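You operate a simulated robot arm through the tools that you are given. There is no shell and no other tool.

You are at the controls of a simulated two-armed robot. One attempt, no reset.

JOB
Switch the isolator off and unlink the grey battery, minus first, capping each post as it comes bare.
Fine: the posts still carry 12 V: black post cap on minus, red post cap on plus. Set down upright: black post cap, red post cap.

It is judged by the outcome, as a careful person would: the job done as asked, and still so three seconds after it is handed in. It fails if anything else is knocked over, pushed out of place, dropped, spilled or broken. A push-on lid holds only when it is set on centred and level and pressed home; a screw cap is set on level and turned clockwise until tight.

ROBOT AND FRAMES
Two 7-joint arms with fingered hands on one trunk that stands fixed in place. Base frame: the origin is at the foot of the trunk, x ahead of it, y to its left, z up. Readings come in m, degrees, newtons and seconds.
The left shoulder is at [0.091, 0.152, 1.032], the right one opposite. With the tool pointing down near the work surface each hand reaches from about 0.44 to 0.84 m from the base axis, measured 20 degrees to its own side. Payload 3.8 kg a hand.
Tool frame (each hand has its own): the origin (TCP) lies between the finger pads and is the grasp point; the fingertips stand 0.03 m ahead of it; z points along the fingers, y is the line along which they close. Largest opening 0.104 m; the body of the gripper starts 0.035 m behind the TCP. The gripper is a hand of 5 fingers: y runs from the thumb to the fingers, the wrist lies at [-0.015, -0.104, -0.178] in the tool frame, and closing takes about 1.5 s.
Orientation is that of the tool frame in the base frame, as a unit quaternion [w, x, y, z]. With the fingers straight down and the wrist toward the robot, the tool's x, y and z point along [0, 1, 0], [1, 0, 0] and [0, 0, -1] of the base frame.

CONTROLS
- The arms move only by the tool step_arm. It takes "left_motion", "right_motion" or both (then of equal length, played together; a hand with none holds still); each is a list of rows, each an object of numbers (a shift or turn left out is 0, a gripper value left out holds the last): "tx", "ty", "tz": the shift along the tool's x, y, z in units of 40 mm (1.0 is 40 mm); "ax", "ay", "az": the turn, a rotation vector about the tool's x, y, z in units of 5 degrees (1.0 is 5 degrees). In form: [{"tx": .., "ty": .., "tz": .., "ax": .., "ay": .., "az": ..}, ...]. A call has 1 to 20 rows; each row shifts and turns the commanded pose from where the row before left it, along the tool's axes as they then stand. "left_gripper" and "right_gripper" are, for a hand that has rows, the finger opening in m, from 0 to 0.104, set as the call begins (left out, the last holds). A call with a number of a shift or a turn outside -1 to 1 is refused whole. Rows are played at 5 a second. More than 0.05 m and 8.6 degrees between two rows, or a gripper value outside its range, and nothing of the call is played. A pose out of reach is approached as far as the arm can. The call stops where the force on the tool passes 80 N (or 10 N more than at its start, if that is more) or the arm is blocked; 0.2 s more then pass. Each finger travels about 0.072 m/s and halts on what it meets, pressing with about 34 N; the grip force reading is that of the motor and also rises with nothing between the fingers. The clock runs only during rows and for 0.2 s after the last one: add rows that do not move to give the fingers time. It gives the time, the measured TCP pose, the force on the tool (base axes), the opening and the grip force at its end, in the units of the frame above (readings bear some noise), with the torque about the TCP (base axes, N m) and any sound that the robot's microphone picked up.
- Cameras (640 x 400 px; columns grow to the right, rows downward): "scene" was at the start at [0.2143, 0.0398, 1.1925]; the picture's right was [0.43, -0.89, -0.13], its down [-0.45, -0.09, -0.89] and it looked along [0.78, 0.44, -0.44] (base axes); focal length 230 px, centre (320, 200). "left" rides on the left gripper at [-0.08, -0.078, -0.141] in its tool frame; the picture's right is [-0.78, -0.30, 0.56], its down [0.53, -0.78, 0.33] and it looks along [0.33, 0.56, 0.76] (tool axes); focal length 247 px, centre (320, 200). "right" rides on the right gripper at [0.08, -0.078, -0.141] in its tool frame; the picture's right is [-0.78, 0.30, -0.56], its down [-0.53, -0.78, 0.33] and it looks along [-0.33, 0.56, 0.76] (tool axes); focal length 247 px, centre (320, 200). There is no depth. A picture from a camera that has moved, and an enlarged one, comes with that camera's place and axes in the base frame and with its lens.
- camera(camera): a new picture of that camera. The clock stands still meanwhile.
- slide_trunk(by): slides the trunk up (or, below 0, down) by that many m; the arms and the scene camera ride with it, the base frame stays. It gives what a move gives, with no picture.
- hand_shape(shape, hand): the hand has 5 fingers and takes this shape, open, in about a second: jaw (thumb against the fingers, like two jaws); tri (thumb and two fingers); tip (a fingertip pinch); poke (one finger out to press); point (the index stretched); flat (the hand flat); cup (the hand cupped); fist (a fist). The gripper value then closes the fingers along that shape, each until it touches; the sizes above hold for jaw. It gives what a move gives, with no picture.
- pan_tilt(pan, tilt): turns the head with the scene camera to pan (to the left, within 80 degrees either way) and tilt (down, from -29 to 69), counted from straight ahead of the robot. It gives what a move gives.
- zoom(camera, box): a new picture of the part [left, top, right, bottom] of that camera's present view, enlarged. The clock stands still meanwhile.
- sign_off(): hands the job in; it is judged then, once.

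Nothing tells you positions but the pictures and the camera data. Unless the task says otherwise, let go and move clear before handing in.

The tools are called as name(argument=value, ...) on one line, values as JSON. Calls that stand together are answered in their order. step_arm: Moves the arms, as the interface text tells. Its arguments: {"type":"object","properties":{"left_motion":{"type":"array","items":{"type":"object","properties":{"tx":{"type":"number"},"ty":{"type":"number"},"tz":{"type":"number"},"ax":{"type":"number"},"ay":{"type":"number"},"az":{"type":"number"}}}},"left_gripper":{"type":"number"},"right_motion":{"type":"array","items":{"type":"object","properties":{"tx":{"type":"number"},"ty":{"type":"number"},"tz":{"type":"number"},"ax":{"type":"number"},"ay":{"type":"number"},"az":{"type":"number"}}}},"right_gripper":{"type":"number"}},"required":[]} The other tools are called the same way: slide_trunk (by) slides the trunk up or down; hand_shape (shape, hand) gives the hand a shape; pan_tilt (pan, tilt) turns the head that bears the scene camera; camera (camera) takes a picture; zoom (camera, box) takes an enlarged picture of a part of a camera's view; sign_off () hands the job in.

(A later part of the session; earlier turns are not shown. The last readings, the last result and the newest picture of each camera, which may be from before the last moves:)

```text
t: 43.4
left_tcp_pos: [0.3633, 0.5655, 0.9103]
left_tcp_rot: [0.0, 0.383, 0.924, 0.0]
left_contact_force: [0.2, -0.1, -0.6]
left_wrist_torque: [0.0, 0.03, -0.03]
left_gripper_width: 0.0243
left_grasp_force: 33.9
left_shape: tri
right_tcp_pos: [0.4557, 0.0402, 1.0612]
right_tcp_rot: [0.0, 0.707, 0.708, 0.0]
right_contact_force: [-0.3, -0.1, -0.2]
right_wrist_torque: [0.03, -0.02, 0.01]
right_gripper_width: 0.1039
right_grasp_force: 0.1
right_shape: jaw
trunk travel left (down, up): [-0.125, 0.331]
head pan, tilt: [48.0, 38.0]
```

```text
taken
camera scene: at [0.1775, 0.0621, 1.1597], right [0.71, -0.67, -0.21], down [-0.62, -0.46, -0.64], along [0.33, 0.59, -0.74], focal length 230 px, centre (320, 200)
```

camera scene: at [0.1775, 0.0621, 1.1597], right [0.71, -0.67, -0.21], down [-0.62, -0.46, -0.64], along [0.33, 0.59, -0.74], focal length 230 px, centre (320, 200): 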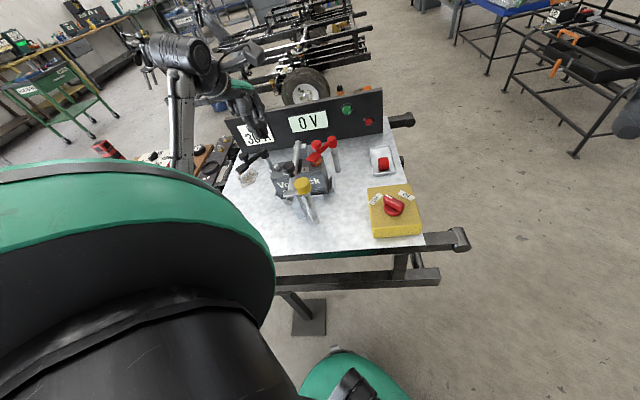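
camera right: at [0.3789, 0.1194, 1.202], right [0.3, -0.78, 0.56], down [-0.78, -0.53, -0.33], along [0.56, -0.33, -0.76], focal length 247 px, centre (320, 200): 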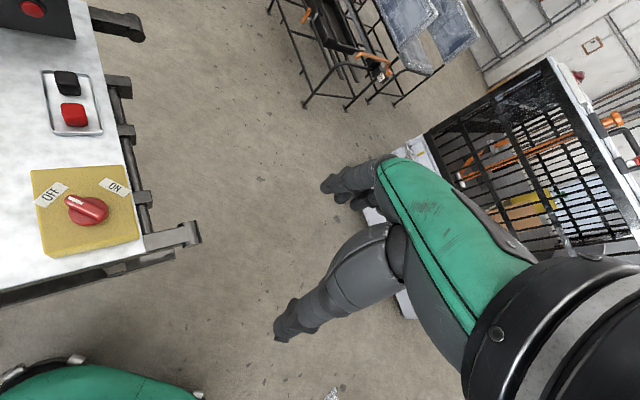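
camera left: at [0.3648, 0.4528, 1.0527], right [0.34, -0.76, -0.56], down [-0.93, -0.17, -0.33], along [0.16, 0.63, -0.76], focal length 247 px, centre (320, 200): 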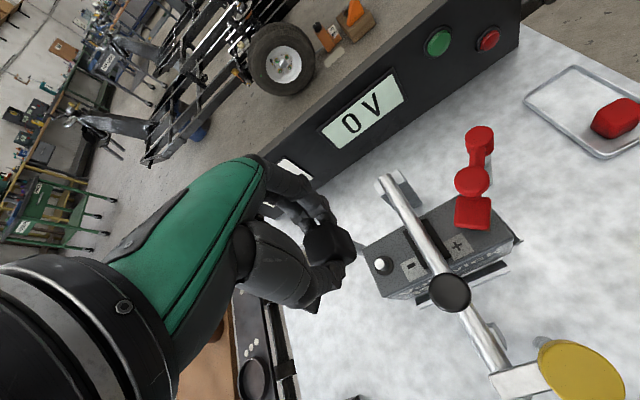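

Cap and post are both in view now. I'll zoom from both cameras for a precise post position.

zoom(camera="left", box=[295, 205, 425, 305])

zoom(camera="left", box=[360, 240, 410, 290])

zoom(camera="scene", box=[230, 85, 310, 185])

```text
4.00 times, centred on (360, 255) of left
camera zoom: at [0.3648, 0.4528, 1.0527], right [0.34, -0.76, -0.56], down [-0.93, -0.17, -0.33], along [0.16, 0.63, -0.76], focal length 988 px, centre (160, -20)
```

zoom: 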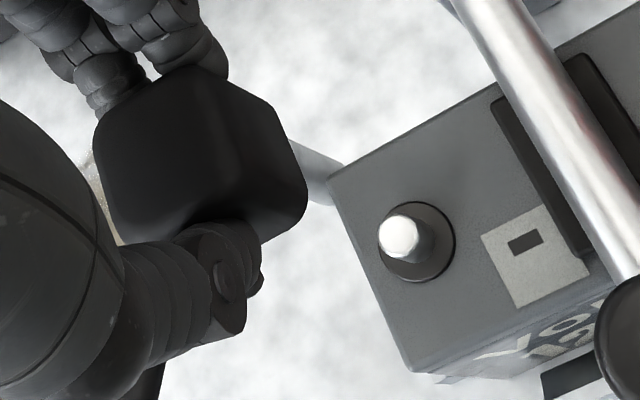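

```text
8.00 times, centred on (385, 265) of left
camera zoom: at [0.3648, 0.4528, 1.0527], right [0.34, -0.76, -0.56], down [-0.93, -0.17, -0.33], along [0.16, 0.63, -0.76], focal length 1976 px, centre (-200, -320)
```

zoom: 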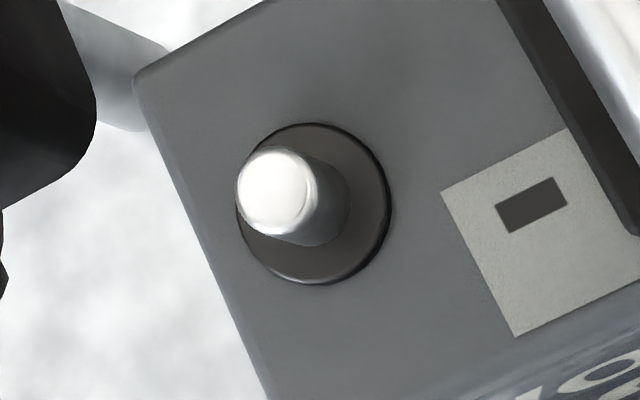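

```text
4.00 times, centred on (270, 135) of scene
camera zoom: at [0.1775, 0.0621, 1.1597], right [0.71, -0.67, -0.21], down [-0.62, -0.46, -0.64], along [0.33, 0.59, -0.74], focal length 920 px, centre (520, 460)
```

zoom: 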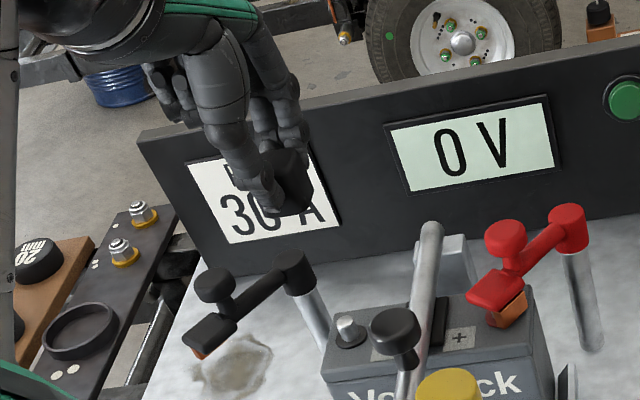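

The post's height and its y are still coupled in these views. I'll shift the hand 60 mm in +y for a second sight line and solve for both.

step_arm(left_motion=[{"tx": 0.53, "ty": 0.53}, {"tx": 0.53, "ty": 0.53}, {}])

zoom(camera="left", box=[400, 250, 460, 310])

camera(camera="left")

```text
t: 44.2
left_tcp_pos: [0.3638, 0.6259, 0.9149]
left_tcp_rot: [0.0, 0.382, 0.924, -0.001]
left_contact_force: [-1.0, -0.8, -0.3]
left_wrist_torque: [0.01, 0.02, 0.0]
left_gripper_width: 0.0246
left_grasp_force: 33.9
left_shape: tri
right_tcp_pos: [0.4561, 0.0391, 1.0608]
right_tcp_rot: [0.0, 0.707, 0.707, 0.0]
right_contact_force: [1.2, 0.2, 0.6]
right_wrist_torque: [-0.01, -0.03, 0.03]
right_gripper_width: 0.1037
right_grasp_force: 0.0
right_shape: jaw
trunk travel left (down, up): [-0.125, 0.331]
head pan, tilt: [48.0, 38.0]
```

```text
6.67 times, centred on (430, 280) of left
camera zoom: at [0.3656, 0.5121, 1.0566], right [0.34, -0.76, -0.56], down [-0.93, -0.17, -0.33], along [0.16, 0.63, -0.76], focal length 1646 px, centre (-413, -333)
```

zoom: 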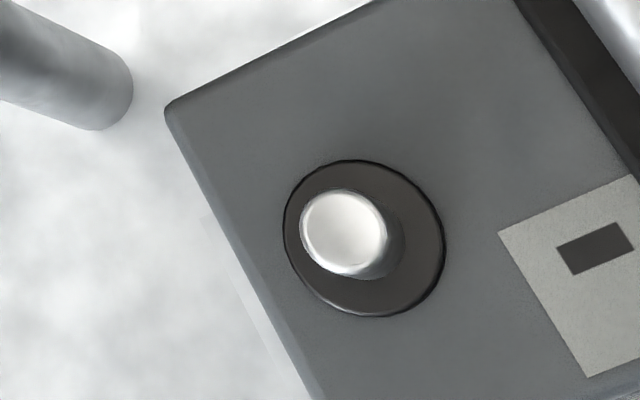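

```text
taken
camera left: at [0.3656, 0.5121, 1.0566], right [0.34, -0.76, -0.56], down [-0.93, -0.17, -0.33], along [0.16, 0.63, -0.76], focal length 247 px, centre (320, 200)
```

left: 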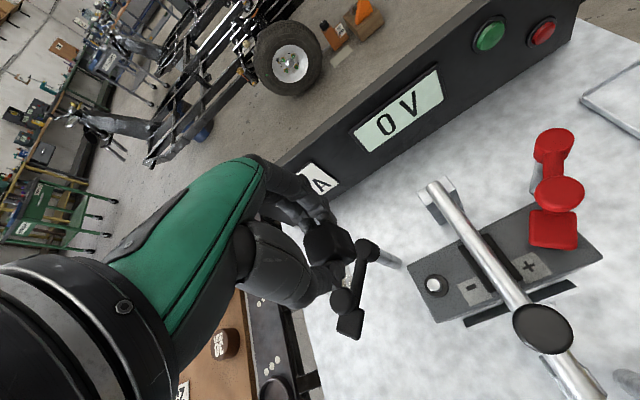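

The two sight lines put the post top at about (0.366, 0.567, 0.773) and its collar at 0.758. I'll bring the cap over that point, about 30 mm above the post, and compare them from both cameras.

step_arm(left_motion=[{"tx": -0.54, "ty": -0.5}, {"tx": -0.54, "ty": -0.5}, {"tz": 0.54}, {"tz": 0.54}, {"tz": 0.54}, {}])

zoom(camera="left", box=[290, 200, 410, 300])

zoom(camera="scene", box=[240, 110, 310, 180])

```text
t: 45.6
left_tcp_pos: [0.366, 0.5662, 0.8509]
left_tcp_rot: [0.0, 0.382, 0.924, 0.0]
left_contact_force: [0.7, -0.8, 0.0]
left_wrist_torque: [-0.01, -0.01, 0.02]
left_gripper_width: 0.0248
left_grasp_force: 33.8
left_shape: tri
right_tcp_pos: [0.457, 0.0389, 1.0604]
right_tcp_rot: [0.0, 0.707, 0.707, 0.0]
right_contact_force: [0.9, 0.3, 0.2]
right_wrist_torque: [0.0, 0.05, 0.0]
right_gripper_width: 0.1038
right_grasp_force: 0.0
right_shape: jaw
trunk travel left (down, up): [-0.125, 0.331]
head pan, tilt: [48.0, 38.0]
```

```text
4.00 times, centred on (350, 250) of left
camera zoom: at [0.3681, 0.4532, 0.9932], right [0.34, -0.76, -0.56], down [-0.93, -0.17, -0.33], along [0.16, 0.63, -0.76], focal length 988 px, centre (200, 0)
```

zoom: 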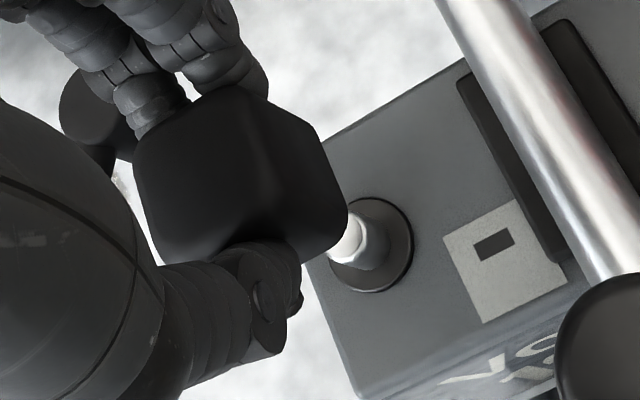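

```text
5.71 times, centred on (275, 145) of scene
camera zoom: at [0.1781, 0.062, 1.1596], right [0.71, -0.67, -0.21], down [-0.62, -0.46, -0.64], along [0.33, 0.59, -0.74], focal length 1315 px, centre (577, 514)
```

zoom: 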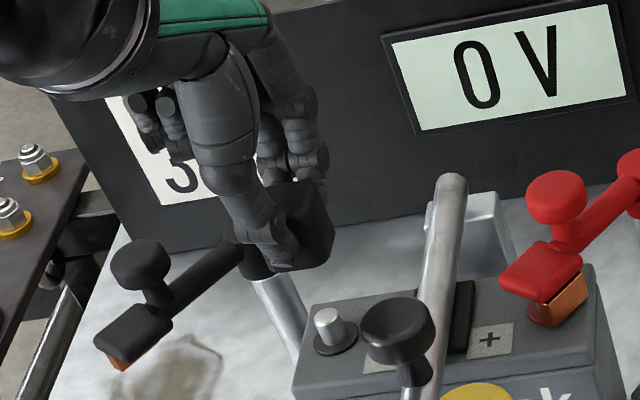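

From the left camera the cap looks centred over the post, but the scene view hints at a few mm of sideways offset. I'll zoom harder to settle it before lowering.

zoom(camera="scene", box=[262, 135, 302, 175])

zoom(camera="left", box=[310, 215, 390, 280])

```text
10.00 times, centred on (282, 155) of scene
camera zoom: at [0.1781, 0.062, 1.1596], right [0.71, -0.67, -0.21], down [-0.62, -0.46, -0.64], along [0.33, 0.59, -0.74], focal length 2301 px, centre (700, 650)
```

zoom: 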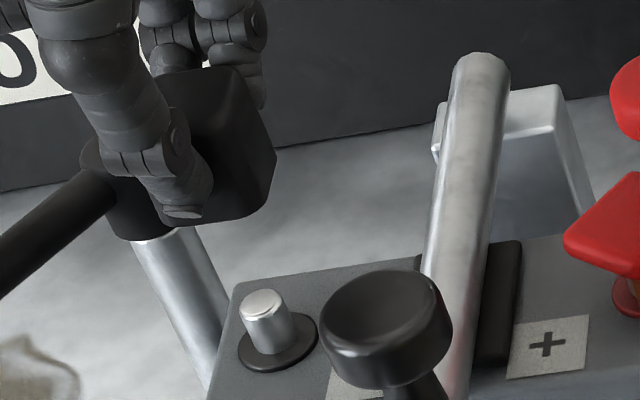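

```text
6.15 times, centred on (350, 248) of left
camera zoom: at [0.3681, 0.4532, 0.9932], right [0.34, -0.76, -0.56], down [-0.93, -0.17, -0.33], along [0.16, 0.63, -0.76], focal length 1520 px, centre (135, -92)
```

zoom: 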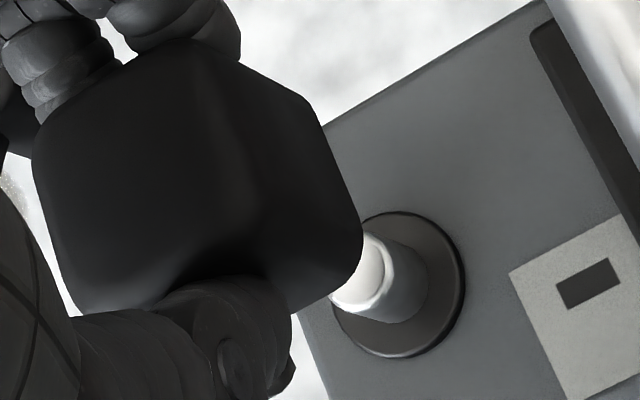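

The two cameras agree across the view but disagree by a few mm in depth, because both look from the −y side. I'll raise the cap and rotate the hand at constant TCP to get viewpoints that break that ambiguity.

step_arm(left_motion=[{"tz": -0.75}, {"tz": -0.75}, {"az": 1}, {"az": 1}, {"az": 1}, {"az": 1}, {"az": 1}, {"az": 1}, {"az": 1}, {"az": 1}, {"az": 1}, {}])

zoom(camera="scene", box=[245, 110, 305, 170])

camera(camera="left")

step_arm(left_motion=[{"az": 1}, {"az": 1}, {"az": 1}, {"az": 1}, {"az": 1}, {"az": 1}, {"az": 1}, {"az": 1}, {"az": 1}, {}])

zoom(camera="scene", box=[245, 110, 305, 170])

camera(camera="left")

```text
t: 48.2
left_tcp_pos: [0.3664, 0.5664, 0.908]
left_tcp_rot: [0.0, 0.708, 0.706, 0.0]
left_contact_force: [0.4, 0.6, 0.1]
left_wrist_torque: [0.0, 0.0, -0.03]
left_gripper_width: 0.0244
left_grasp_force: 33.8
left_shape: tri
right_tcp_pos: [0.4561, 0.0408, 1.0612]
right_tcp_rot: [0.0, 0.707, 0.707, 0.0]
right_contact_force: [-0.5, 0.0, 0.2]
right_wrist_torque: [-0.01, 0.0, 0.02]
right_gripper_width: 0.1038
right_grasp_force: 0.1
right_shape: jaw
trunk travel left (down, up): [-0.125, 0.331]
head pan, tilt: [48.0, 38.0]
```

```text
6.67 times, centred on (275, 140) of scene
camera zoom: at [0.1781, 0.0619, 1.1596], right [0.71, -0.67, -0.21], down [-0.62, -0.46, -0.64], along [0.33, 0.59, -0.74], focal length 1534 px, centre (620, 600)
```

zoom: 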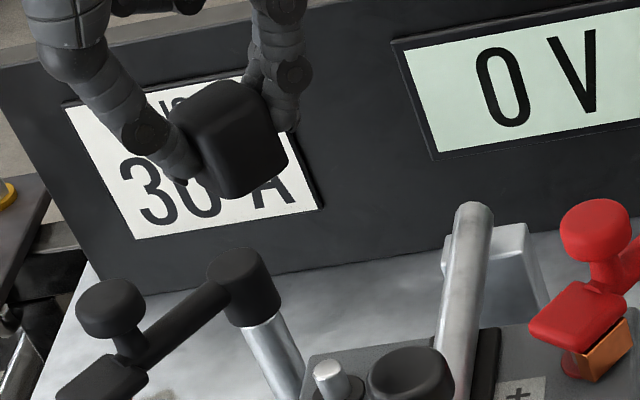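

```text
taken
camera left: at [0.2883, 0.4852, 1.0507], right [-0.3, -0.78, -0.56], down [-0.78, 0.54, -0.33], along [0.56, 0.33, -0.76], focal length 247 px, centre (320, 200)
```

left: 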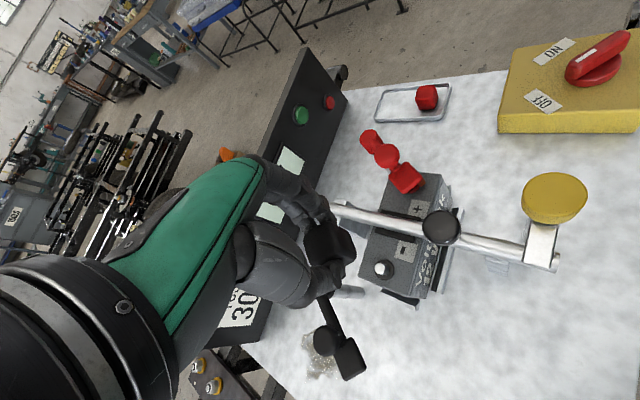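

```text
t: 50.4
left_tcp_pos: [0.3655, 0.5647, 0.9087]
left_tcp_rot: [0.0, 0.924, 0.381, -0.001]
left_contact_force: [0.0, -0.6, -0.3]
left_wrist_torque: [0.03, 0.0, 0.0]
left_gripper_width: 0.0242
left_grasp_force: 34.2
left_shape: tri
right_tcp_pos: [0.4573, 0.0399, 1.0617]
right_tcp_rot: [0.0, 0.707, 0.707, 0.0]
right_contact_force: [-0.2, 1.1, -0.2]
right_wrist_torque: [-0.02, 0.01, -0.03]
right_gripper_width: 0.1036
right_grasp_force: 0.1
right_shape: jaw
trunk travel left (down, up): [-0.125, 0.331]
head pan, tilt: [48.0, 38.0]
```

```text
6.67 times, centred on (275, 140) of scene
camera zoom: at [0.1781, 0.062, 1.1596], right [0.71, -0.67, -0.21], down [-0.62, -0.46, -0.64], along [0.33, 0.59, -0.74], focal length 1534 px, centre (620, 600)
```

zoom: 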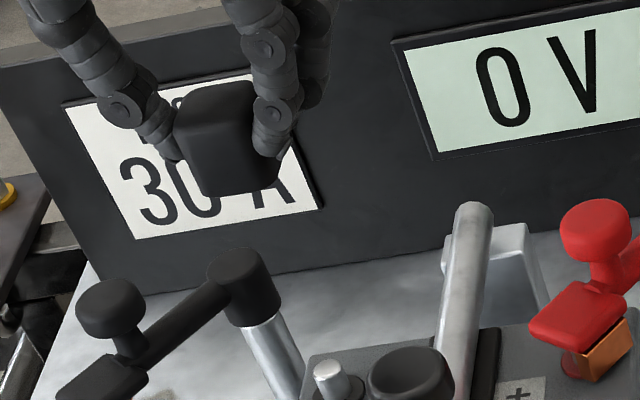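

```text
taken
camera left: at [0.2548, 0.5628, 1.051], right [-0.76, -0.34, -0.56], down [-0.17, 0.93, -0.33], along [0.63, -0.16, -0.76], focal length 247 px, centre (320, 200)
```

left: 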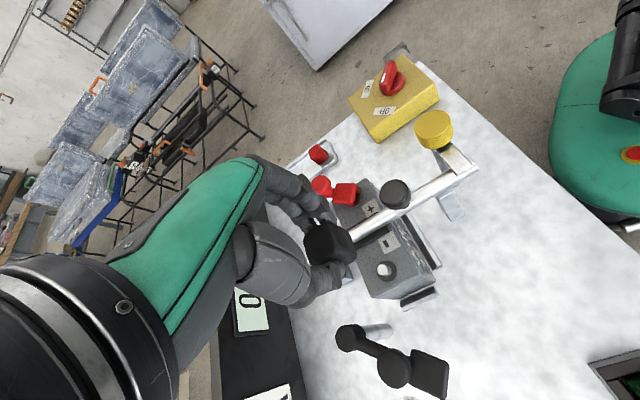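

This viewpoint from the −x side fixes the post's y directly. I'll zoom in on the post and the cap.

zoom(camera="left", box=[360, 245, 410, 295])

zoom(camera="left", box=[295, 205, 365, 275])

zoom(camera="scene", box=[255, 120, 285, 150])

```text
8.00 times, centred on (385, 270) of left
camera zoom: at [0.2548, 0.5628, 1.051], right [-0.76, -0.34, -0.56], down [-0.17, 0.93, -0.33], along [0.63, -0.16, -0.76], focal length 1976 px, centre (-200, -360)
```

zoom: 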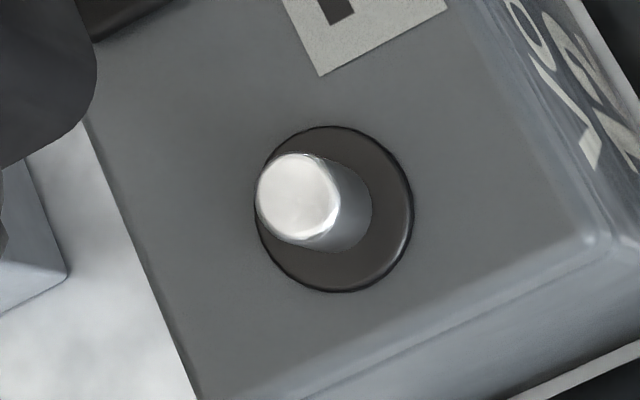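

```text
5.71 times, centred on (330, 240) of left
camera zoom: at [0.2548, 0.5628, 1.051], right [-0.76, -0.34, -0.56], down [-0.17, 0.93, -0.33], along [0.63, -0.16, -0.76], focal length 1411 px, centre (263, -29)
```

zoom: 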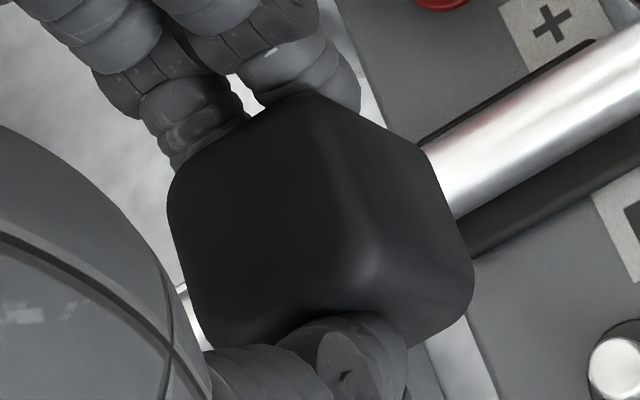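

```text
13.33 times, centred on (270, 135) of scene
camera zoom: at [0.1781, 0.062, 1.1596], right [0.71, -0.67, -0.21], down [-0.62, -0.46, -0.64], along [0.33, 0.59, -0.74], focal length 3068 px, centre (987, 1067)
```

zoom: 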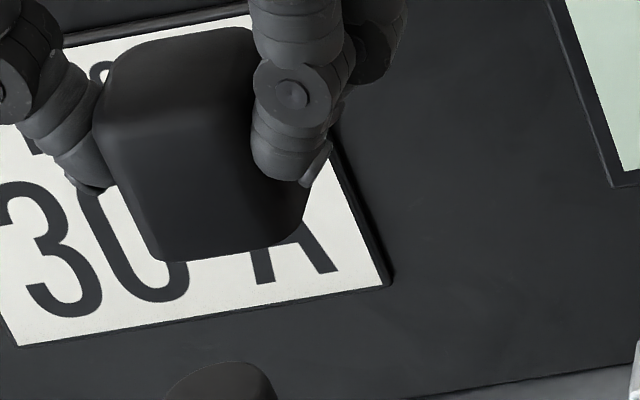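

Combining all the views, the post is at about (0.3656, 0.5667), and the cap sits about 2 mm toward −y of the TCP at yaw 45°. So the TCP should be at about (0.3656, 0.568). I'll rotate back to yaw 45°.

step_arm(left_motion=[{"az": -1}, {"az": -1}, {"az": -1}, {"az": -1}, {"az": -1}, {"az": -1}, {"az": -1}, {"az": -1}, {"az": -1}, {"az": -1}, {"az": -1}, {"az": -1}, {"az": -1}, {"az": -1}, {"az": -1}, {"az": -1}, {"az": -1}, {"az": -1}])

step_arm(left_motion=[{}])

step_arm(left_motion=[{}])

```text
t: 54.2
left_tcp_pos: [0.3649, 0.5664, 0.9084]
left_tcp_rot: [-0.001, 0.382, 0.924, 0.001]
left_contact_force: [-0.5, -0.2, -0.4]
left_wrist_torque: [-0.01, -0.03, -0.01]
left_gripper_width: 0.0242
left_grasp_force: 33.8
left_shape: tri
right_tcp_pos: [0.4568, 0.0394, 1.0608]
right_tcp_rot: [0.0, 0.707, 0.707, 0.0]
right_contact_force: [-0.1, 0.1, 0.2]
right_wrist_torque: [-0.04, -0.03, 0.02]
right_gripper_width: 0.1036
right_grasp_force: 0.1
right_shape: jaw
trunk travel left (down, up): [-0.125, 0.331]
head pan, tilt: [48.0, 38.0]
```

```text
t: 54.6
left_tcp_pos: [0.3666, 0.5657, 0.9088]
left_tcp_rot: [0.0, 0.383, 0.924, 0.0]
left_contact_force: [-0.5, -0.2, -0.4]
left_wrist_torque: [0.0, -0.02, 0.02]
left_gripper_width: 0.0245
left_grasp_force: 34.3
left_shape: tri
right_tcp_pos: [0.4556, 0.0387, 1.0613]
right_tcp_rot: [0.0, 0.707, 0.707, -0.001]
right_contact_force: [0.0, -0.2, -0.2]
right_wrist_torque: [0.03, -0.02, 0.0]
right_gripper_width: 0.1037
right_grasp_force: 0.0
right_shape: jaw
trunk travel left (down, up): [-0.125, 0.331]
head pan, tilt: [48.0, 38.0]
```

```text
t: 55.0
left_tcp_pos: [0.3655, 0.5656, 0.9077]
left_tcp_rot: [0.0, 0.382, 0.924, 0.0]
left_contact_force: [0.6, -0.4, -0.2]
left_wrist_torque: [-0.03, 0.0, 0.0]
left_gripper_width: 0.0244
left_grasp_force: 34.0
left_shape: tri
right_tcp_pos: [0.4565, 0.0408, 1.0616]
right_tcp_rot: [0.0, 0.707, 0.707, 0.001]
right_contact_force: [-0.2, 0.0, -1.2]
right_wrist_torque: [-0.01, -0.01, 0.03]
right_gripper_width: 0.1038
right_grasp_force: 0.1
right_shape: jaw
trunk travel left (down, up): [-0.125, 0.331]
head pan, tilt: [48.0, 38.0]
```

The mean TCP is (0.3657, 0.566, 0.908). I'll nudge +2 mm in y and come down to just above the post for a last look.

step_arm(left_motion=[{"tx": 0.035, "ty": 0.035, "tz": 0.45}, {"tz": 0.5}, {"tz": 0.5}, {"tz": 0.45}, {}])

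zoom(camera="scene", box=[262, 135, 302, 175])

zoom(camera="left", box=[310, 215, 390, 280])

```text
t: 56.2
left_tcp_pos: [0.3644, 0.5688, 0.8323]
left_tcp_rot: [-0.001, 0.383, 0.924, -0.001]
left_contact_force: [0.3, 0.4, -0.9]
left_wrist_torque: [0.02, -0.01, 0.02]
left_gripper_width: 0.0243
left_grasp_force: 34.2
left_shape: tri
right_tcp_pos: [0.4559, 0.0386, 1.0605]
right_tcp_rot: [0.0, 0.707, 0.707, 0.0]
right_contact_force: [0.5, -0.7, 0.6]
right_wrist_torque: [0.0, 0.01, 0.03]
right_gripper_width: 0.1036
right_grasp_force: 0.1
right_shape: jaw
trunk travel left (down, up): [-0.125, 0.331]
head pan, tilt: [48.0, 38.0]
```

```text
10.00 times, centred on (282, 155) of scene
camera zoom: at [0.178, 0.062, 1.1596], right [0.71, -0.67, -0.21], down [-0.62, -0.46, -0.64], along [0.33, 0.59, -0.74], focal length 2301 px, centre (700, 650)
```

zoom: 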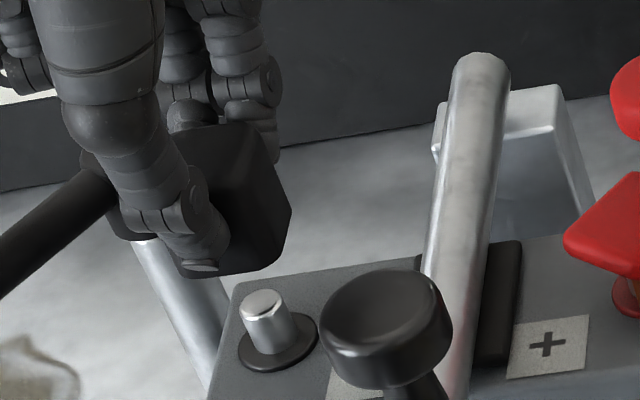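

```text
6.15 times, centred on (350, 248) of left
camera zoom: at [0.367, 0.4561, 0.9747], right [0.34, -0.76, -0.56], down [-0.93, -0.17, -0.33], along [0.16, 0.63, -0.76], focal length 1520 px, centre (135, -92)
```

zoom: 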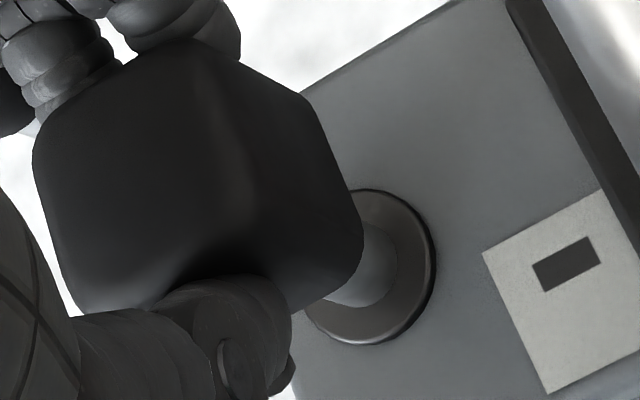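

The cap hangs about 20 mm above the post. Taken together, the views suggest it should go about 1.5 mm further in +y, so I'll nudge it and lower in small steps while watching the force.

step_arm(left_motion=[{"tx": 0.0265, "ty": 0.0265}, {"tz": 0.12}, {"tz": 0.12}, {"tz": 0.12}])

zoom(camera="scene", box=[262, 140, 302, 175])

zoom(camera="left", box=[310, 215, 390, 280])

```text
t: 57.2
left_tcp_pos: [0.3634, 0.5707, 0.8183]
left_tcp_rot: [0.0, 0.383, 0.924, 0.0]
left_contact_force: [-0.1, -0.1, -0.3]
left_wrist_torque: [0.02, -0.01, -0.01]
left_gripper_width: 0.0246
left_grasp_force: 33.7
left_shape: tri
right_tcp_pos: [0.4561, 0.0401, 1.061]
right_tcp_rot: [0.0, 0.707, 0.707, 0.0]
right_contact_force: [-0.3, -0.3, -0.1]
right_wrist_torque: [-0.02, 0.0, -0.01]
right_gripper_width: 0.1037
right_grasp_force: 0.0
right_shape: jaw
trunk travel left (down, up): [-0.125, 0.331]
head pan, tilt: [48.0, 38.0]
```

```text
11.43 times, centred on (282, 158) of scene
camera zoom: at [0.1781, 0.062, 1.1596], right [0.71, -0.67, -0.21], down [-0.62, -0.46, -0.64], along [0.33, 0.59, -0.74], focal length 2630 px, centre (754, 686)
```

zoom: 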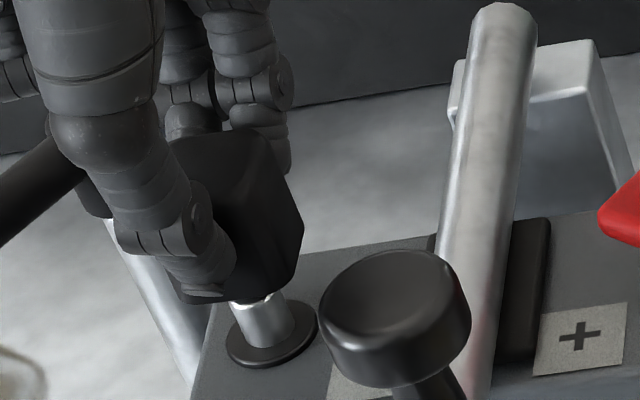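

```text
6.15 times, centred on (350, 248) of left
camera zoom: at [0.367, 0.4576, 0.9602], right [0.34, -0.76, -0.56], down [-0.93, -0.17, -0.33], along [0.16, 0.63, -0.76], focal length 1520 px, centre (135, -92)
```

zoom: 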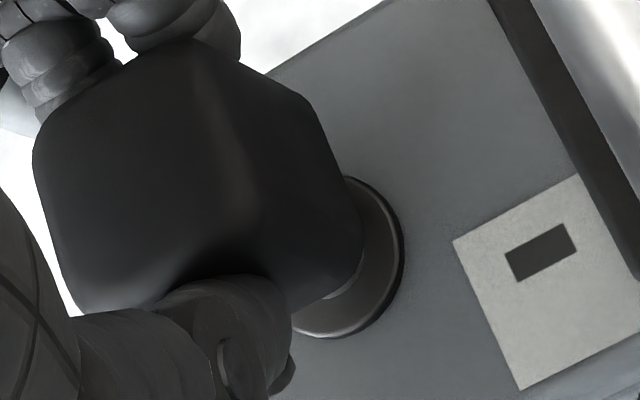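

No contact yet, and the cap's lower edge is right at the post top. I'll keep going down 2 mm at a time.

step_arm(left_motion=[{"tz": 0.05}, {}])

step_arm(left_motion=[{"tz": 0.05}, {}])

step_arm(left_motion=[{"tz": 0.05}, {}])

```text
t: 57.8
left_tcp_pos: [0.3656, 0.5692, 0.8165]
left_tcp_rot: [0.0, 0.382, 0.924, 0.0]
left_contact_force: [0.7, 0.3, 0.1]
left_wrist_torque: [-0.02, -0.02, -0.01]
left_gripper_width: 0.0242
left_grasp_force: 34.3
left_shape: tri
right_tcp_pos: [0.4566, 0.0383, 1.0612]
right_tcp_rot: [0.0, 0.707, 0.707, 0.001]
right_contact_force: [0.2, -0.2, -1.0]
right_wrist_torque: [0.03, -0.03, 0.0]
right_gripper_width: 0.1036
right_grasp_force: 0.1
right_shape: jaw
trunk travel left (down, up): [-0.125, 0.331]
head pan, tilt: [48.0, 38.0]
```

```text
t: 58.4
left_tcp_pos: [0.3658, 0.5698, 0.814]
left_tcp_rot: [0.001, 0.383, 0.924, -0.001]
left_contact_force: [0.1, 0.3, -0.4]
left_wrist_torque: [0.02, 0.0, 0.04]
left_gripper_width: 0.0242
left_grasp_force: 34.5
left_shape: tri
right_tcp_pos: [0.4564, 0.0389, 1.0608]
right_tcp_rot: [0.0, 0.707, 0.707, 0.0]
right_contact_force: [0.6, -0.8, 0.2]
right_wrist_torque: [-0.01, 0.01, 0.0]
right_gripper_width: 0.1037
right_grasp_force: 0.0
right_shape: jaw
trunk travel left (down, up): [-0.125, 0.331]
head pan, tilt: [48.0, 38.0]
```

```text
t: 59.0
left_tcp_pos: [0.3651, 0.5686, 0.8133]
left_tcp_rot: [0.0, 0.383, 0.924, -0.001]
left_contact_force: [0.6, -0.2, -0.4]
left_wrist_torque: [0.03, 0.0, -0.01]
left_gripper_width: 0.0244
left_grasp_force: 34.2
left_shape: tri
right_tcp_pos: [0.4561, 0.039, 1.0614]
right_tcp_rot: [0.0, 0.707, 0.707, -0.001]
right_contact_force: [-0.3, 0.1, -0.5]
right_wrist_torque: [-0.01, 0.01, -0.01]
right_gripper_width: 0.1038
right_grasp_force: 0.1
right_shape: jaw
trunk travel left (down, up): [-0.125, 0.331]
head pan, tilt: [48.0, 38.0]
```

step_arm(left_motion=[{"tz": 0.05}, {}])

step_arm(left_motion=[{"tz": 0.05}, {}])

zoom(camera="scene", box=[262, 140, 302, 175])

zoom(camera="left", box=[310, 215, 390, 280])

```text
t: 59.6
left_tcp_pos: [0.3647, 0.5693, 0.809]
left_tcp_rot: [0.0, 0.383, 0.924, 0.0]
left_contact_force: [1.0, 0.1, 0.3]
left_wrist_torque: [-0.01, -0.01, -0.02]
left_gripper_width: 0.0245
left_grasp_force: 33.8
left_shape: tri
right_tcp_pos: [0.4563, 0.0397, 1.0616]
right_tcp_rot: [-0.001, 0.708, 0.706, 0.0]
right_contact_force: [-0.1, 0.2, -0.4]
right_wrist_torque: [0.04, 0.0, -0.01]
right_gripper_width: 0.1035
right_grasp_force: 0.1
right_shape: jaw
trunk travel left (down, up): [-0.125, 0.331]
head pan, tilt: [48.0, 38.0]
```

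```text
t: 60.2
left_tcp_pos: [0.3652, 0.5708, 0.808]
left_tcp_rot: [-0.001, 0.382, 0.924, 0.001]
left_contact_force: [-0.3, -0.5, -0.8]
left_wrist_torque: [0.0, 0.02, 0.0]
left_gripper_width: 0.0246
left_grasp_force: 33.7
left_shape: tri
right_tcp_pos: [0.4567, 0.0399, 1.0606]
right_tcp_rot: [0.001, 0.707, 0.707, 0.0]
right_contact_force: [0.1, 0.2, -0.6]
right_wrist_torque: [0.0, 0.0, 0.01]
right_gripper_width: 0.1038
right_grasp_force: 0.1
right_shape: jaw
trunk travel left (down, up): [-0.125, 0.331]
head pan, tilt: [48.0, 38.0]
```

```text
11.43 times, centred on (282, 158) of scene
camera zoom: at [0.1781, 0.062, 1.1596], right [0.71, -0.67, -0.21], down [-0.62, -0.46, -0.64], along [0.33, 0.59, -0.74], focal length 2630 px, centre (754, 686)
```

zoom: 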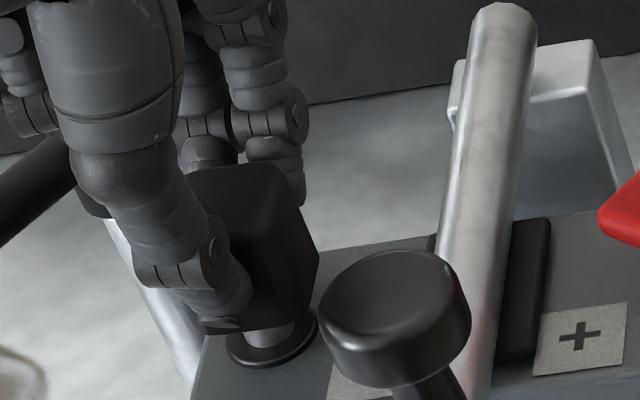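

```text
6.15 times, centred on (350, 248) of left
camera zoom: at [0.3672, 0.457, 0.9505], right [0.34, -0.76, -0.56], down [-0.93, -0.17, -0.33], along [0.16, 0.63, -0.76], focal length 1520 px, centre (135, -92)
```

zoom: 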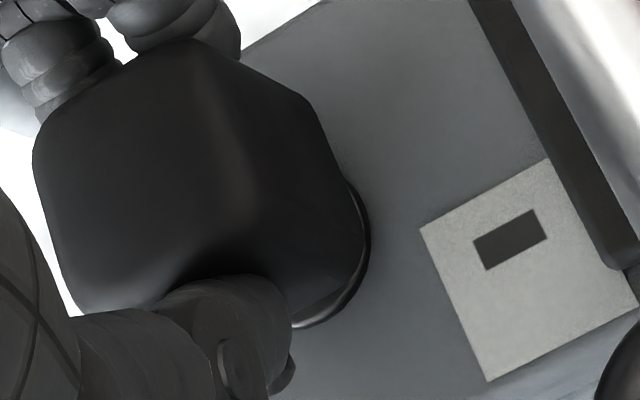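

There's still no contact force although the cap's rim is now below the post top, so the post must be inside the bore. I'll continue down until it seats.

step_arm(left_motion=[{"tz": 0.05}, {}])

step_arm(left_motion=[{"tz": 0.05}, {}])

step_arm(left_motion=[{"tz": 0.05}, {}])

```text
t: 60.8
left_tcp_pos: [0.3664, 0.5709, 0.8063]
left_tcp_rot: [0.0, 0.383, 0.924, -0.001]
left_contact_force: [0.2, -0.4, 0.0]
left_wrist_torque: [-0.02, 0.02, -0.01]
left_gripper_width: 0.0246
left_grasp_force: 34.1
left_shape: tri
right_tcp_pos: [0.456, 0.0392, 1.0605]
right_tcp_rot: [0.0, 0.707, 0.707, 0.0]
right_contact_force: [0.3, 0.0, 0.3]
right_wrist_torque: [0.01, 0.0, 0.01]
right_gripper_width: 0.1037
right_grasp_force: 0.1
right_shape: jaw
trunk travel left (down, up): [-0.125, 0.331]
head pan, tilt: [48.0, 38.0]
```

```text
t: 61.4
left_tcp_pos: [0.3657, 0.57, 0.803]
left_tcp_rot: [0.0, 0.382, 0.924, 0.0]
left_contact_force: [0.7, 0.3, -0.7]
left_wrist_torque: [0.02, 0.0, 0.0]
left_gripper_width: 0.0244
left_grasp_force: 34.0
left_shape: tri
right_tcp_pos: [0.4563, 0.0401, 1.0615]
right_tcp_rot: [0.0, 0.707, 0.707, 0.0]
right_contact_force: [0.7, -0.6, 0.0]
right_wrist_torque: [0.0, -0.01, 0.0]
right_gripper_width: 0.1038
right_grasp_force: 0.2
right_shape: jaw
trunk travel left (down, up): [-0.125, 0.331]
head pan, tilt: [48.0, 38.0]
```

```text
t: 62.0
left_tcp_pos: [0.3642, 0.568, 0.8024]
left_tcp_rot: [-0.001, 0.383, 0.924, 0.0]
left_contact_force: [-0.3, -0.8, 0.1]
left_wrist_torque: [-0.01, 0.0, 0.02]
left_gripper_width: 0.0244
left_grasp_force: 34.2
left_shape: tri
right_tcp_pos: [0.4566, 0.0394, 1.0608]
right_tcp_rot: [0.0, 0.707, 0.707, -0.001]
right_contact_force: [-1.0, -0.3, -0.5]
right_wrist_torque: [-0.01, -0.01, -0.02]
right_gripper_width: 0.1036
right_grasp_force: 0.0
right_shape: jaw
trunk travel left (down, up): [-0.125, 0.331]
head pan, tilt: [48.0, 38.0]
```

zoom(camera="scene", box=[262, 140, 302, 175])

step_arm(left_motion=[{"tz": 0.05}, {}])

step_arm(left_motion=[{"tz": 0.05}, {}])

zoom(camera="scene", box=[262, 140, 302, 175])

```text
11.43 times, centred on (282, 158) of scene
camera zoom: at [0.1781, 0.062, 1.1596], right [0.71, -0.67, -0.21], down [-0.62, -0.46, -0.64], along [0.33, 0.59, -0.74], focal length 2630 px, centre (754, 686)
```

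zoom: 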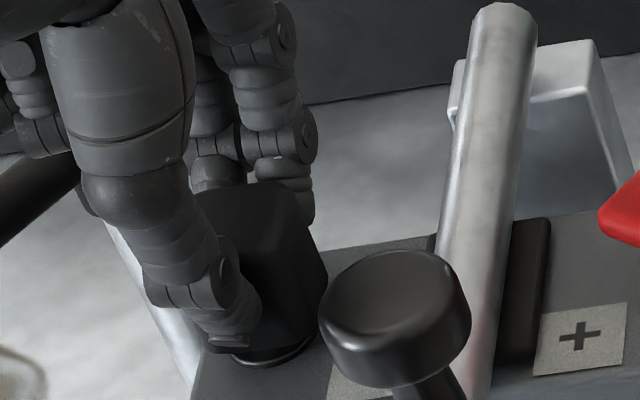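

```text
t: 62.6
left_tcp_pos: [0.3665, 0.5695, 0.8004]
left_tcp_rot: [0.0, 0.383, 0.924, -0.001]
left_contact_force: [0.2, -0.6, 0.1]
left_wrist_torque: [-0.03, -0.03, 0.03]
left_gripper_width: 0.0244
left_grasp_force: 34.2
left_shape: tri
right_tcp_pos: [0.4565, 0.0398, 1.0611]
right_tcp_rot: [-0.001, 0.707, 0.707, -0.001]
right_contact_force: [0.0, 0.5, 0.3]
right_wrist_torque: [0.03, 0.0, 0.01]
right_gripper_width: 0.1039
right_grasp_force: 0.0
right_shape: jaw
trunk travel left (down, up): [-0.125, 0.331]
head pan, tilt: [48.0, 38.0]
```

```text
t: 63.2
left_tcp_pos: [0.3664, 0.5701, 0.7984]
left_tcp_rot: [0.0, 0.383, 0.924, -0.001]
left_contact_force: [1.2, -0.8, -0.3]
left_wrist_torque: [0.0, 0.0, 0.0]
left_gripper_width: 0.0243
left_grasp_force: 34.3
left_shape: tri
right_tcp_pos: [0.4558, 0.0393, 1.0612]
right_tcp_rot: [0.0, 0.707, 0.708, 0.0]
right_contact_force: [0.2, -0.7, 0.4]
right_wrist_torque: [-0.01, 0.0, -0.02]
right_gripper_width: 0.1036
right_grasp_force: 0.1
right_shape: jaw
trunk travel left (down, up): [-0.125, 0.331]
head pan, tilt: [48.0, 38.0]
```

```text
11.43 times, centred on (282, 158) of scene
camera zoom: at [0.1781, 0.062, 1.1596], right [0.71, -0.67, -0.21], down [-0.62, -0.46, -0.64], along [0.33, 0.59, -0.74], focal length 2630 px, centre (754, 686)
```

zoom: 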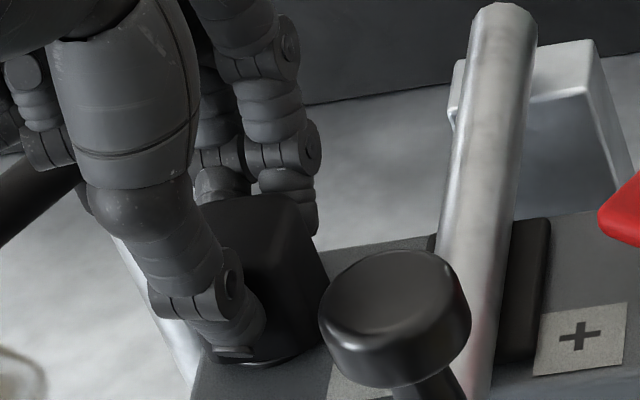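

The cap has come down around the post and is almost at the collar. I'll go on stepping down until it meets resistance.

step_arm(left_motion=[{"tz": 0.04}, {}])

step_arm(left_motion=[{"tz": 0.04}, {}])

step_arm(left_motion=[{"tz": 0.04}, {}])

zoom(camera="scene", box=[262, 140, 302, 175])

```text
t: 63.8
left_tcp_pos: [0.3661, 0.5699, 0.7953]
left_tcp_rot: [0.0, 0.383, 0.924, 0.001]
left_contact_force: [0.3, -0.6, -0.2]
left_wrist_torque: [0.0, -0.01, 0.01]
left_gripper_width: 0.0244
left_grasp_force: 34.2
left_shape: tri
right_tcp_pos: [0.4559, 0.0394, 1.0609]
right_tcp_rot: [0.0, 0.707, 0.707, 0.001]
right_contact_force: [-0.1, 0.8, -0.4]
right_wrist_torque: [0.0, 0.01, 0.0]
right_gripper_width: 0.1036
right_grasp_force: 0.0
right_shape: jaw
trunk travel left (down, up): [-0.125, 0.331]
head pan, tilt: [48.0, 38.0]
```

```text
t: 64.4
left_tcp_pos: [0.3656, 0.5708, 0.7943]
left_tcp_rot: [0.0, 0.383, 0.924, 0.001]
left_contact_force: [-0.7, -0.3, 3.7]
left_wrist_torque: [0.0, -0.03, 0.0]
left_gripper_width: 0.0245
left_grasp_force: 34.0
left_shape: tri
right_tcp_pos: [0.4557, 0.039, 1.0619]
right_tcp_rot: [0.0, 0.707, 0.708, 0.0]
right_contact_force: [0.1, 0.0, -0.3]
right_wrist_torque: [0.0, -0.01, 0.01]
right_gripper_width: 0.1035
right_grasp_force: 0.0
right_shape: jaw
trunk travel left (down, up): [-0.125, 0.331]
head pan, tilt: [48.0, 38.0]
```

```text
t: 65.0
left_tcp_pos: [0.3644, 0.5704, 0.7946]
left_tcp_rot: [0.001, 0.383, 0.924, 0.004]
left_contact_force: [4.0, 4.1, 12.2]
left_wrist_torque: [0.16, -0.14, 0.0]
left_gripper_width: 0.0249
left_grasp_force: 33.9
left_shape: tri
right_tcp_pos: [0.4547, 0.0378, 1.0615]
right_tcp_rot: [0.001, 0.707, 0.708, 0.0]
right_contact_force: [-0.3, -0.3, 0.3]
right_wrist_torque: [-0.01, -0.01, -0.01]
right_gripper_width: 0.1037
right_grasp_force: 0.0
right_shape: jaw
trunk travel left (down, up): [-0.125, 0.331]
head pan, tilt: [48.0, 38.0]
```

```text
11.43 times, centred on (282, 158) of scene
camera zoom: at [0.1776, 0.0611, 1.1599], right [0.71, -0.67, -0.21], down [-0.62, -0.46, -0.64], along [0.33, 0.59, -0.74], focal length 2630 px, centre (754, 686)
```

zoom: 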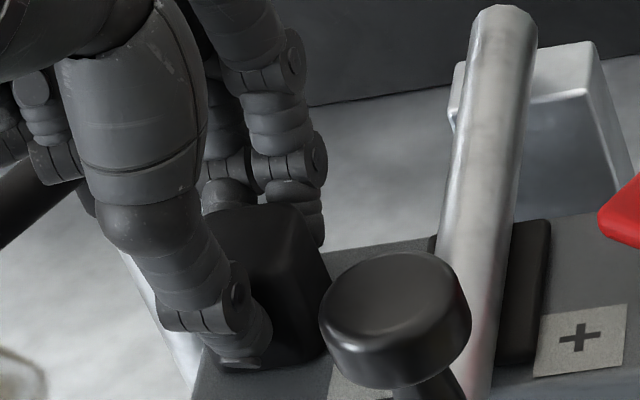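

It's meeting resistance at TCP z≈0.795 (12 N), which fits the cap reaching the collar. I'll press a bit harder and watch for a seat or a click.

step_arm(left_motion=[{"tz": 0.05}, {}])

step_arm(left_motion=[{"tz": 0.05}, {}])

zoom(camera="scene", box=[262, 140, 302, 175])

zoom(camera="left", box=[310, 215, 390, 280])

```text
t: 65.6
left_tcp_pos: [0.3652, 0.5702, 0.7938]
left_tcp_rot: [0.001, 0.383, 0.924, 0.003]
left_contact_force: [5.7, 4.1, 25.0]
left_wrist_torque: [0.2, -0.22, 0.02]
left_gripper_width: 0.0261
left_grasp_force: 33.9
left_shape: tri
right_tcp_pos: [0.4551, 0.0368, 1.0615]
right_tcp_rot: [0.0, 0.707, 0.707, 0.001]
right_contact_force: [0.1, -0.9, -0.1]
right_wrist_torque: [-0.03, -0.03, -0.02]
right_gripper_width: 0.1036
right_grasp_force: 0.0
right_shape: jaw
trunk travel left (down, up): [-0.125, 0.331]
head pan, tilt: [48.0, 38.0]
```

```text
t: 66.2
left_tcp_pos: [0.3654, 0.5685, 0.7934]
left_tcp_rot: [0.002, 0.383, 0.924, 0.004]
left_contact_force: [3.7, 5.5, 32.1]
left_wrist_torque: [0.23, -0.23, 0.02]
left_gripper_width: 0.0266
left_grasp_force: 34.3
left_shape: tri
right_tcp_pos: [0.455, 0.0366, 1.0619]
right_tcp_rot: [0.0, 0.707, 0.707, 0.002]
right_contact_force: [0.5, -0.1, -0.4]
right_wrist_torque: [-0.02, 0.0, 0.01]
right_gripper_width: 0.1038
right_grasp_force: 0.1
right_shape: jaw
trunk travel left (down, up): [-0.125, 0.331]
head pan, tilt: [48.0, 38.0]
```

```text
11.43 times, centred on (282, 158) of scene
camera zoom: at [0.1761, 0.059, 1.1603], right [0.71, -0.67, -0.21], down [-0.62, -0.46, -0.64], along [0.33, 0.59, -0.74], focal length 2630 px, centre (754, 686)
```

zoom: 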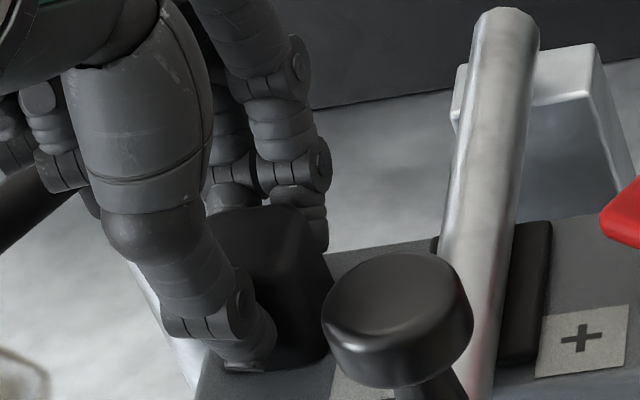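

```text
6.15 times, centred on (350, 248) of left
camera zoom: at [0.3659, 0.4554, 0.9351], right [0.34, -0.75, -0.56], down [-0.93, -0.17, -0.34], along [0.16, 0.63, -0.76], focal length 1520 px, centre (135, -92)
```

zoom: 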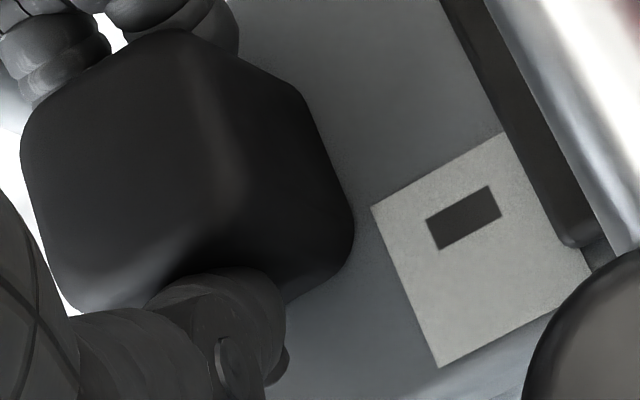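

The force has climbed to 32 N with almost no further travel and the cap covers the collar, so it appears to be down. I'll ease off the pressure, open the fingers and rise clear to look.

step_arm(left_motion=[{"tz": -0.08}, {}])

step_arm(left_motion=[{}, {}, {}], left_gripper=0.046)

step_arm(left_motion=[{"tz": -0.3}, {"tz": -0.5}, {"tz": -0.7}, {"tz": -0.8}])

zoom(camera="scene", box=[255, 135, 305, 180])

camera(camera="left")

```text
t: 66.8
left_tcp_pos: [0.3655, 0.569, 0.7937]
left_tcp_rot: [-0.001, 0.383, 0.924, 0.0]
left_contact_force: [4.8, 5.4, 22.6]
left_wrist_torque: [0.24, -0.24, 0.07]
left_gripper_width: 0.0269
left_grasp_force: 33.6
left_shape: tri
right_tcp_pos: [0.455, 0.0378, 1.0612]
right_tcp_rot: [-0.001, 0.707, 0.707, 0.001]
right_contact_force: [0.0, -0.2, 0.1]
right_wrist_torque: [0.0, -0.04, -0.02]
right_gripper_width: 0.1036
right_grasp_force: 0.1
right_shape: jaw
trunk travel left (down, up): [-0.125, 0.331]
head pan, tilt: [48.0, 38.0]
```

```text
t: 67.6
left_tcp_pos: [0.3656, 0.5713, 0.7906]
left_tcp_rot: [0.0, 0.383, 0.924, -0.001]
left_contact_force: [0.1, -0.7, 0.0]
left_wrist_torque: [0.03, 0.0, 0.0]
left_gripper_width: 0.0458
left_grasp_force: 0.0
left_shape: tri
right_tcp_pos: [0.4563, 0.0388, 1.0598]
right_tcp_rot: [0.0, 0.707, 0.707, 0.0]
right_contact_force: [0.0, 1.0, 0.7]
right_wrist_torque: [-0.01, 0.01, -0.01]
right_gripper_width: 0.1039
right_grasp_force: 0.1
right_shape: jaw
trunk travel left (down, up): [-0.125, 0.331]
head pan, tilt: [48.0, 38.0]
```

```text
t: 68.6
left_tcp_pos: [0.3679, 0.5702, 0.8862]
left_tcp_rot: [0.0, 0.383, 0.924, 0.0]
left_contact_force: [-0.7, 0.3, 0.2]
left_wrist_torque: [0.0, 0.01, -0.01]
left_gripper_width: 0.0458
left_grasp_force: 0.1
left_shape: tri
right_tcp_pos: [0.4563, 0.0398, 1.0603]
right_tcp_rot: [0.0, 0.707, 0.707, 0.0]
right_contact_force: [0.2, -0.4, 0.6]
right_wrist_torque: [-0.03, -0.05, 0.02]
right_gripper_width: 0.1038
right_grasp_force: 0.1
right_shape: jaw
trunk travel left (down, up): [-0.125, 0.331]
head pan, tilt: [48.0, 38.0]
```

```text
8.89 times, centred on (280, 158) of scene
camera zoom: at [0.178, 0.0619, 1.1597], right [0.71, -0.67, -0.21], down [-0.62, -0.46, -0.64], along [0.33, 0.59, -0.74], focal length 2045 px, centre (676, 578)
```

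zoom: 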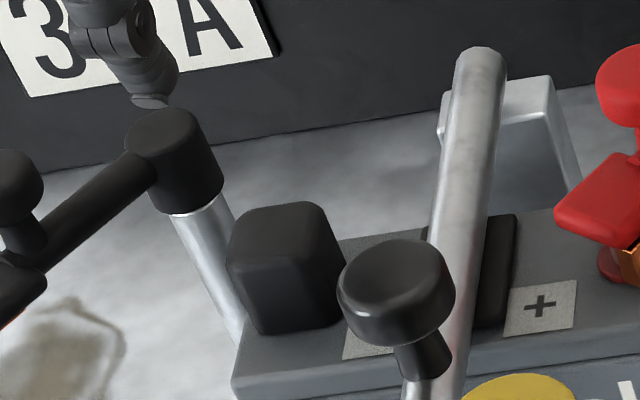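

```text
taken
camera left: at [0.3693, 0.4583, 1.0304], right [0.34, -0.76, -0.56], down [-0.93, -0.17, -0.33], along [0.16, 0.63, -0.76], focal length 247 px, centre (320, 200)
```

left: 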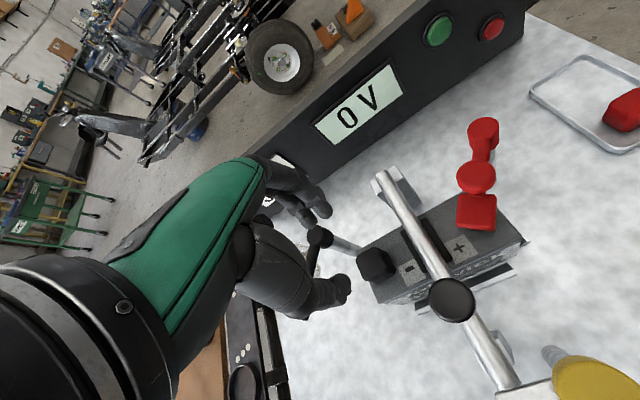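

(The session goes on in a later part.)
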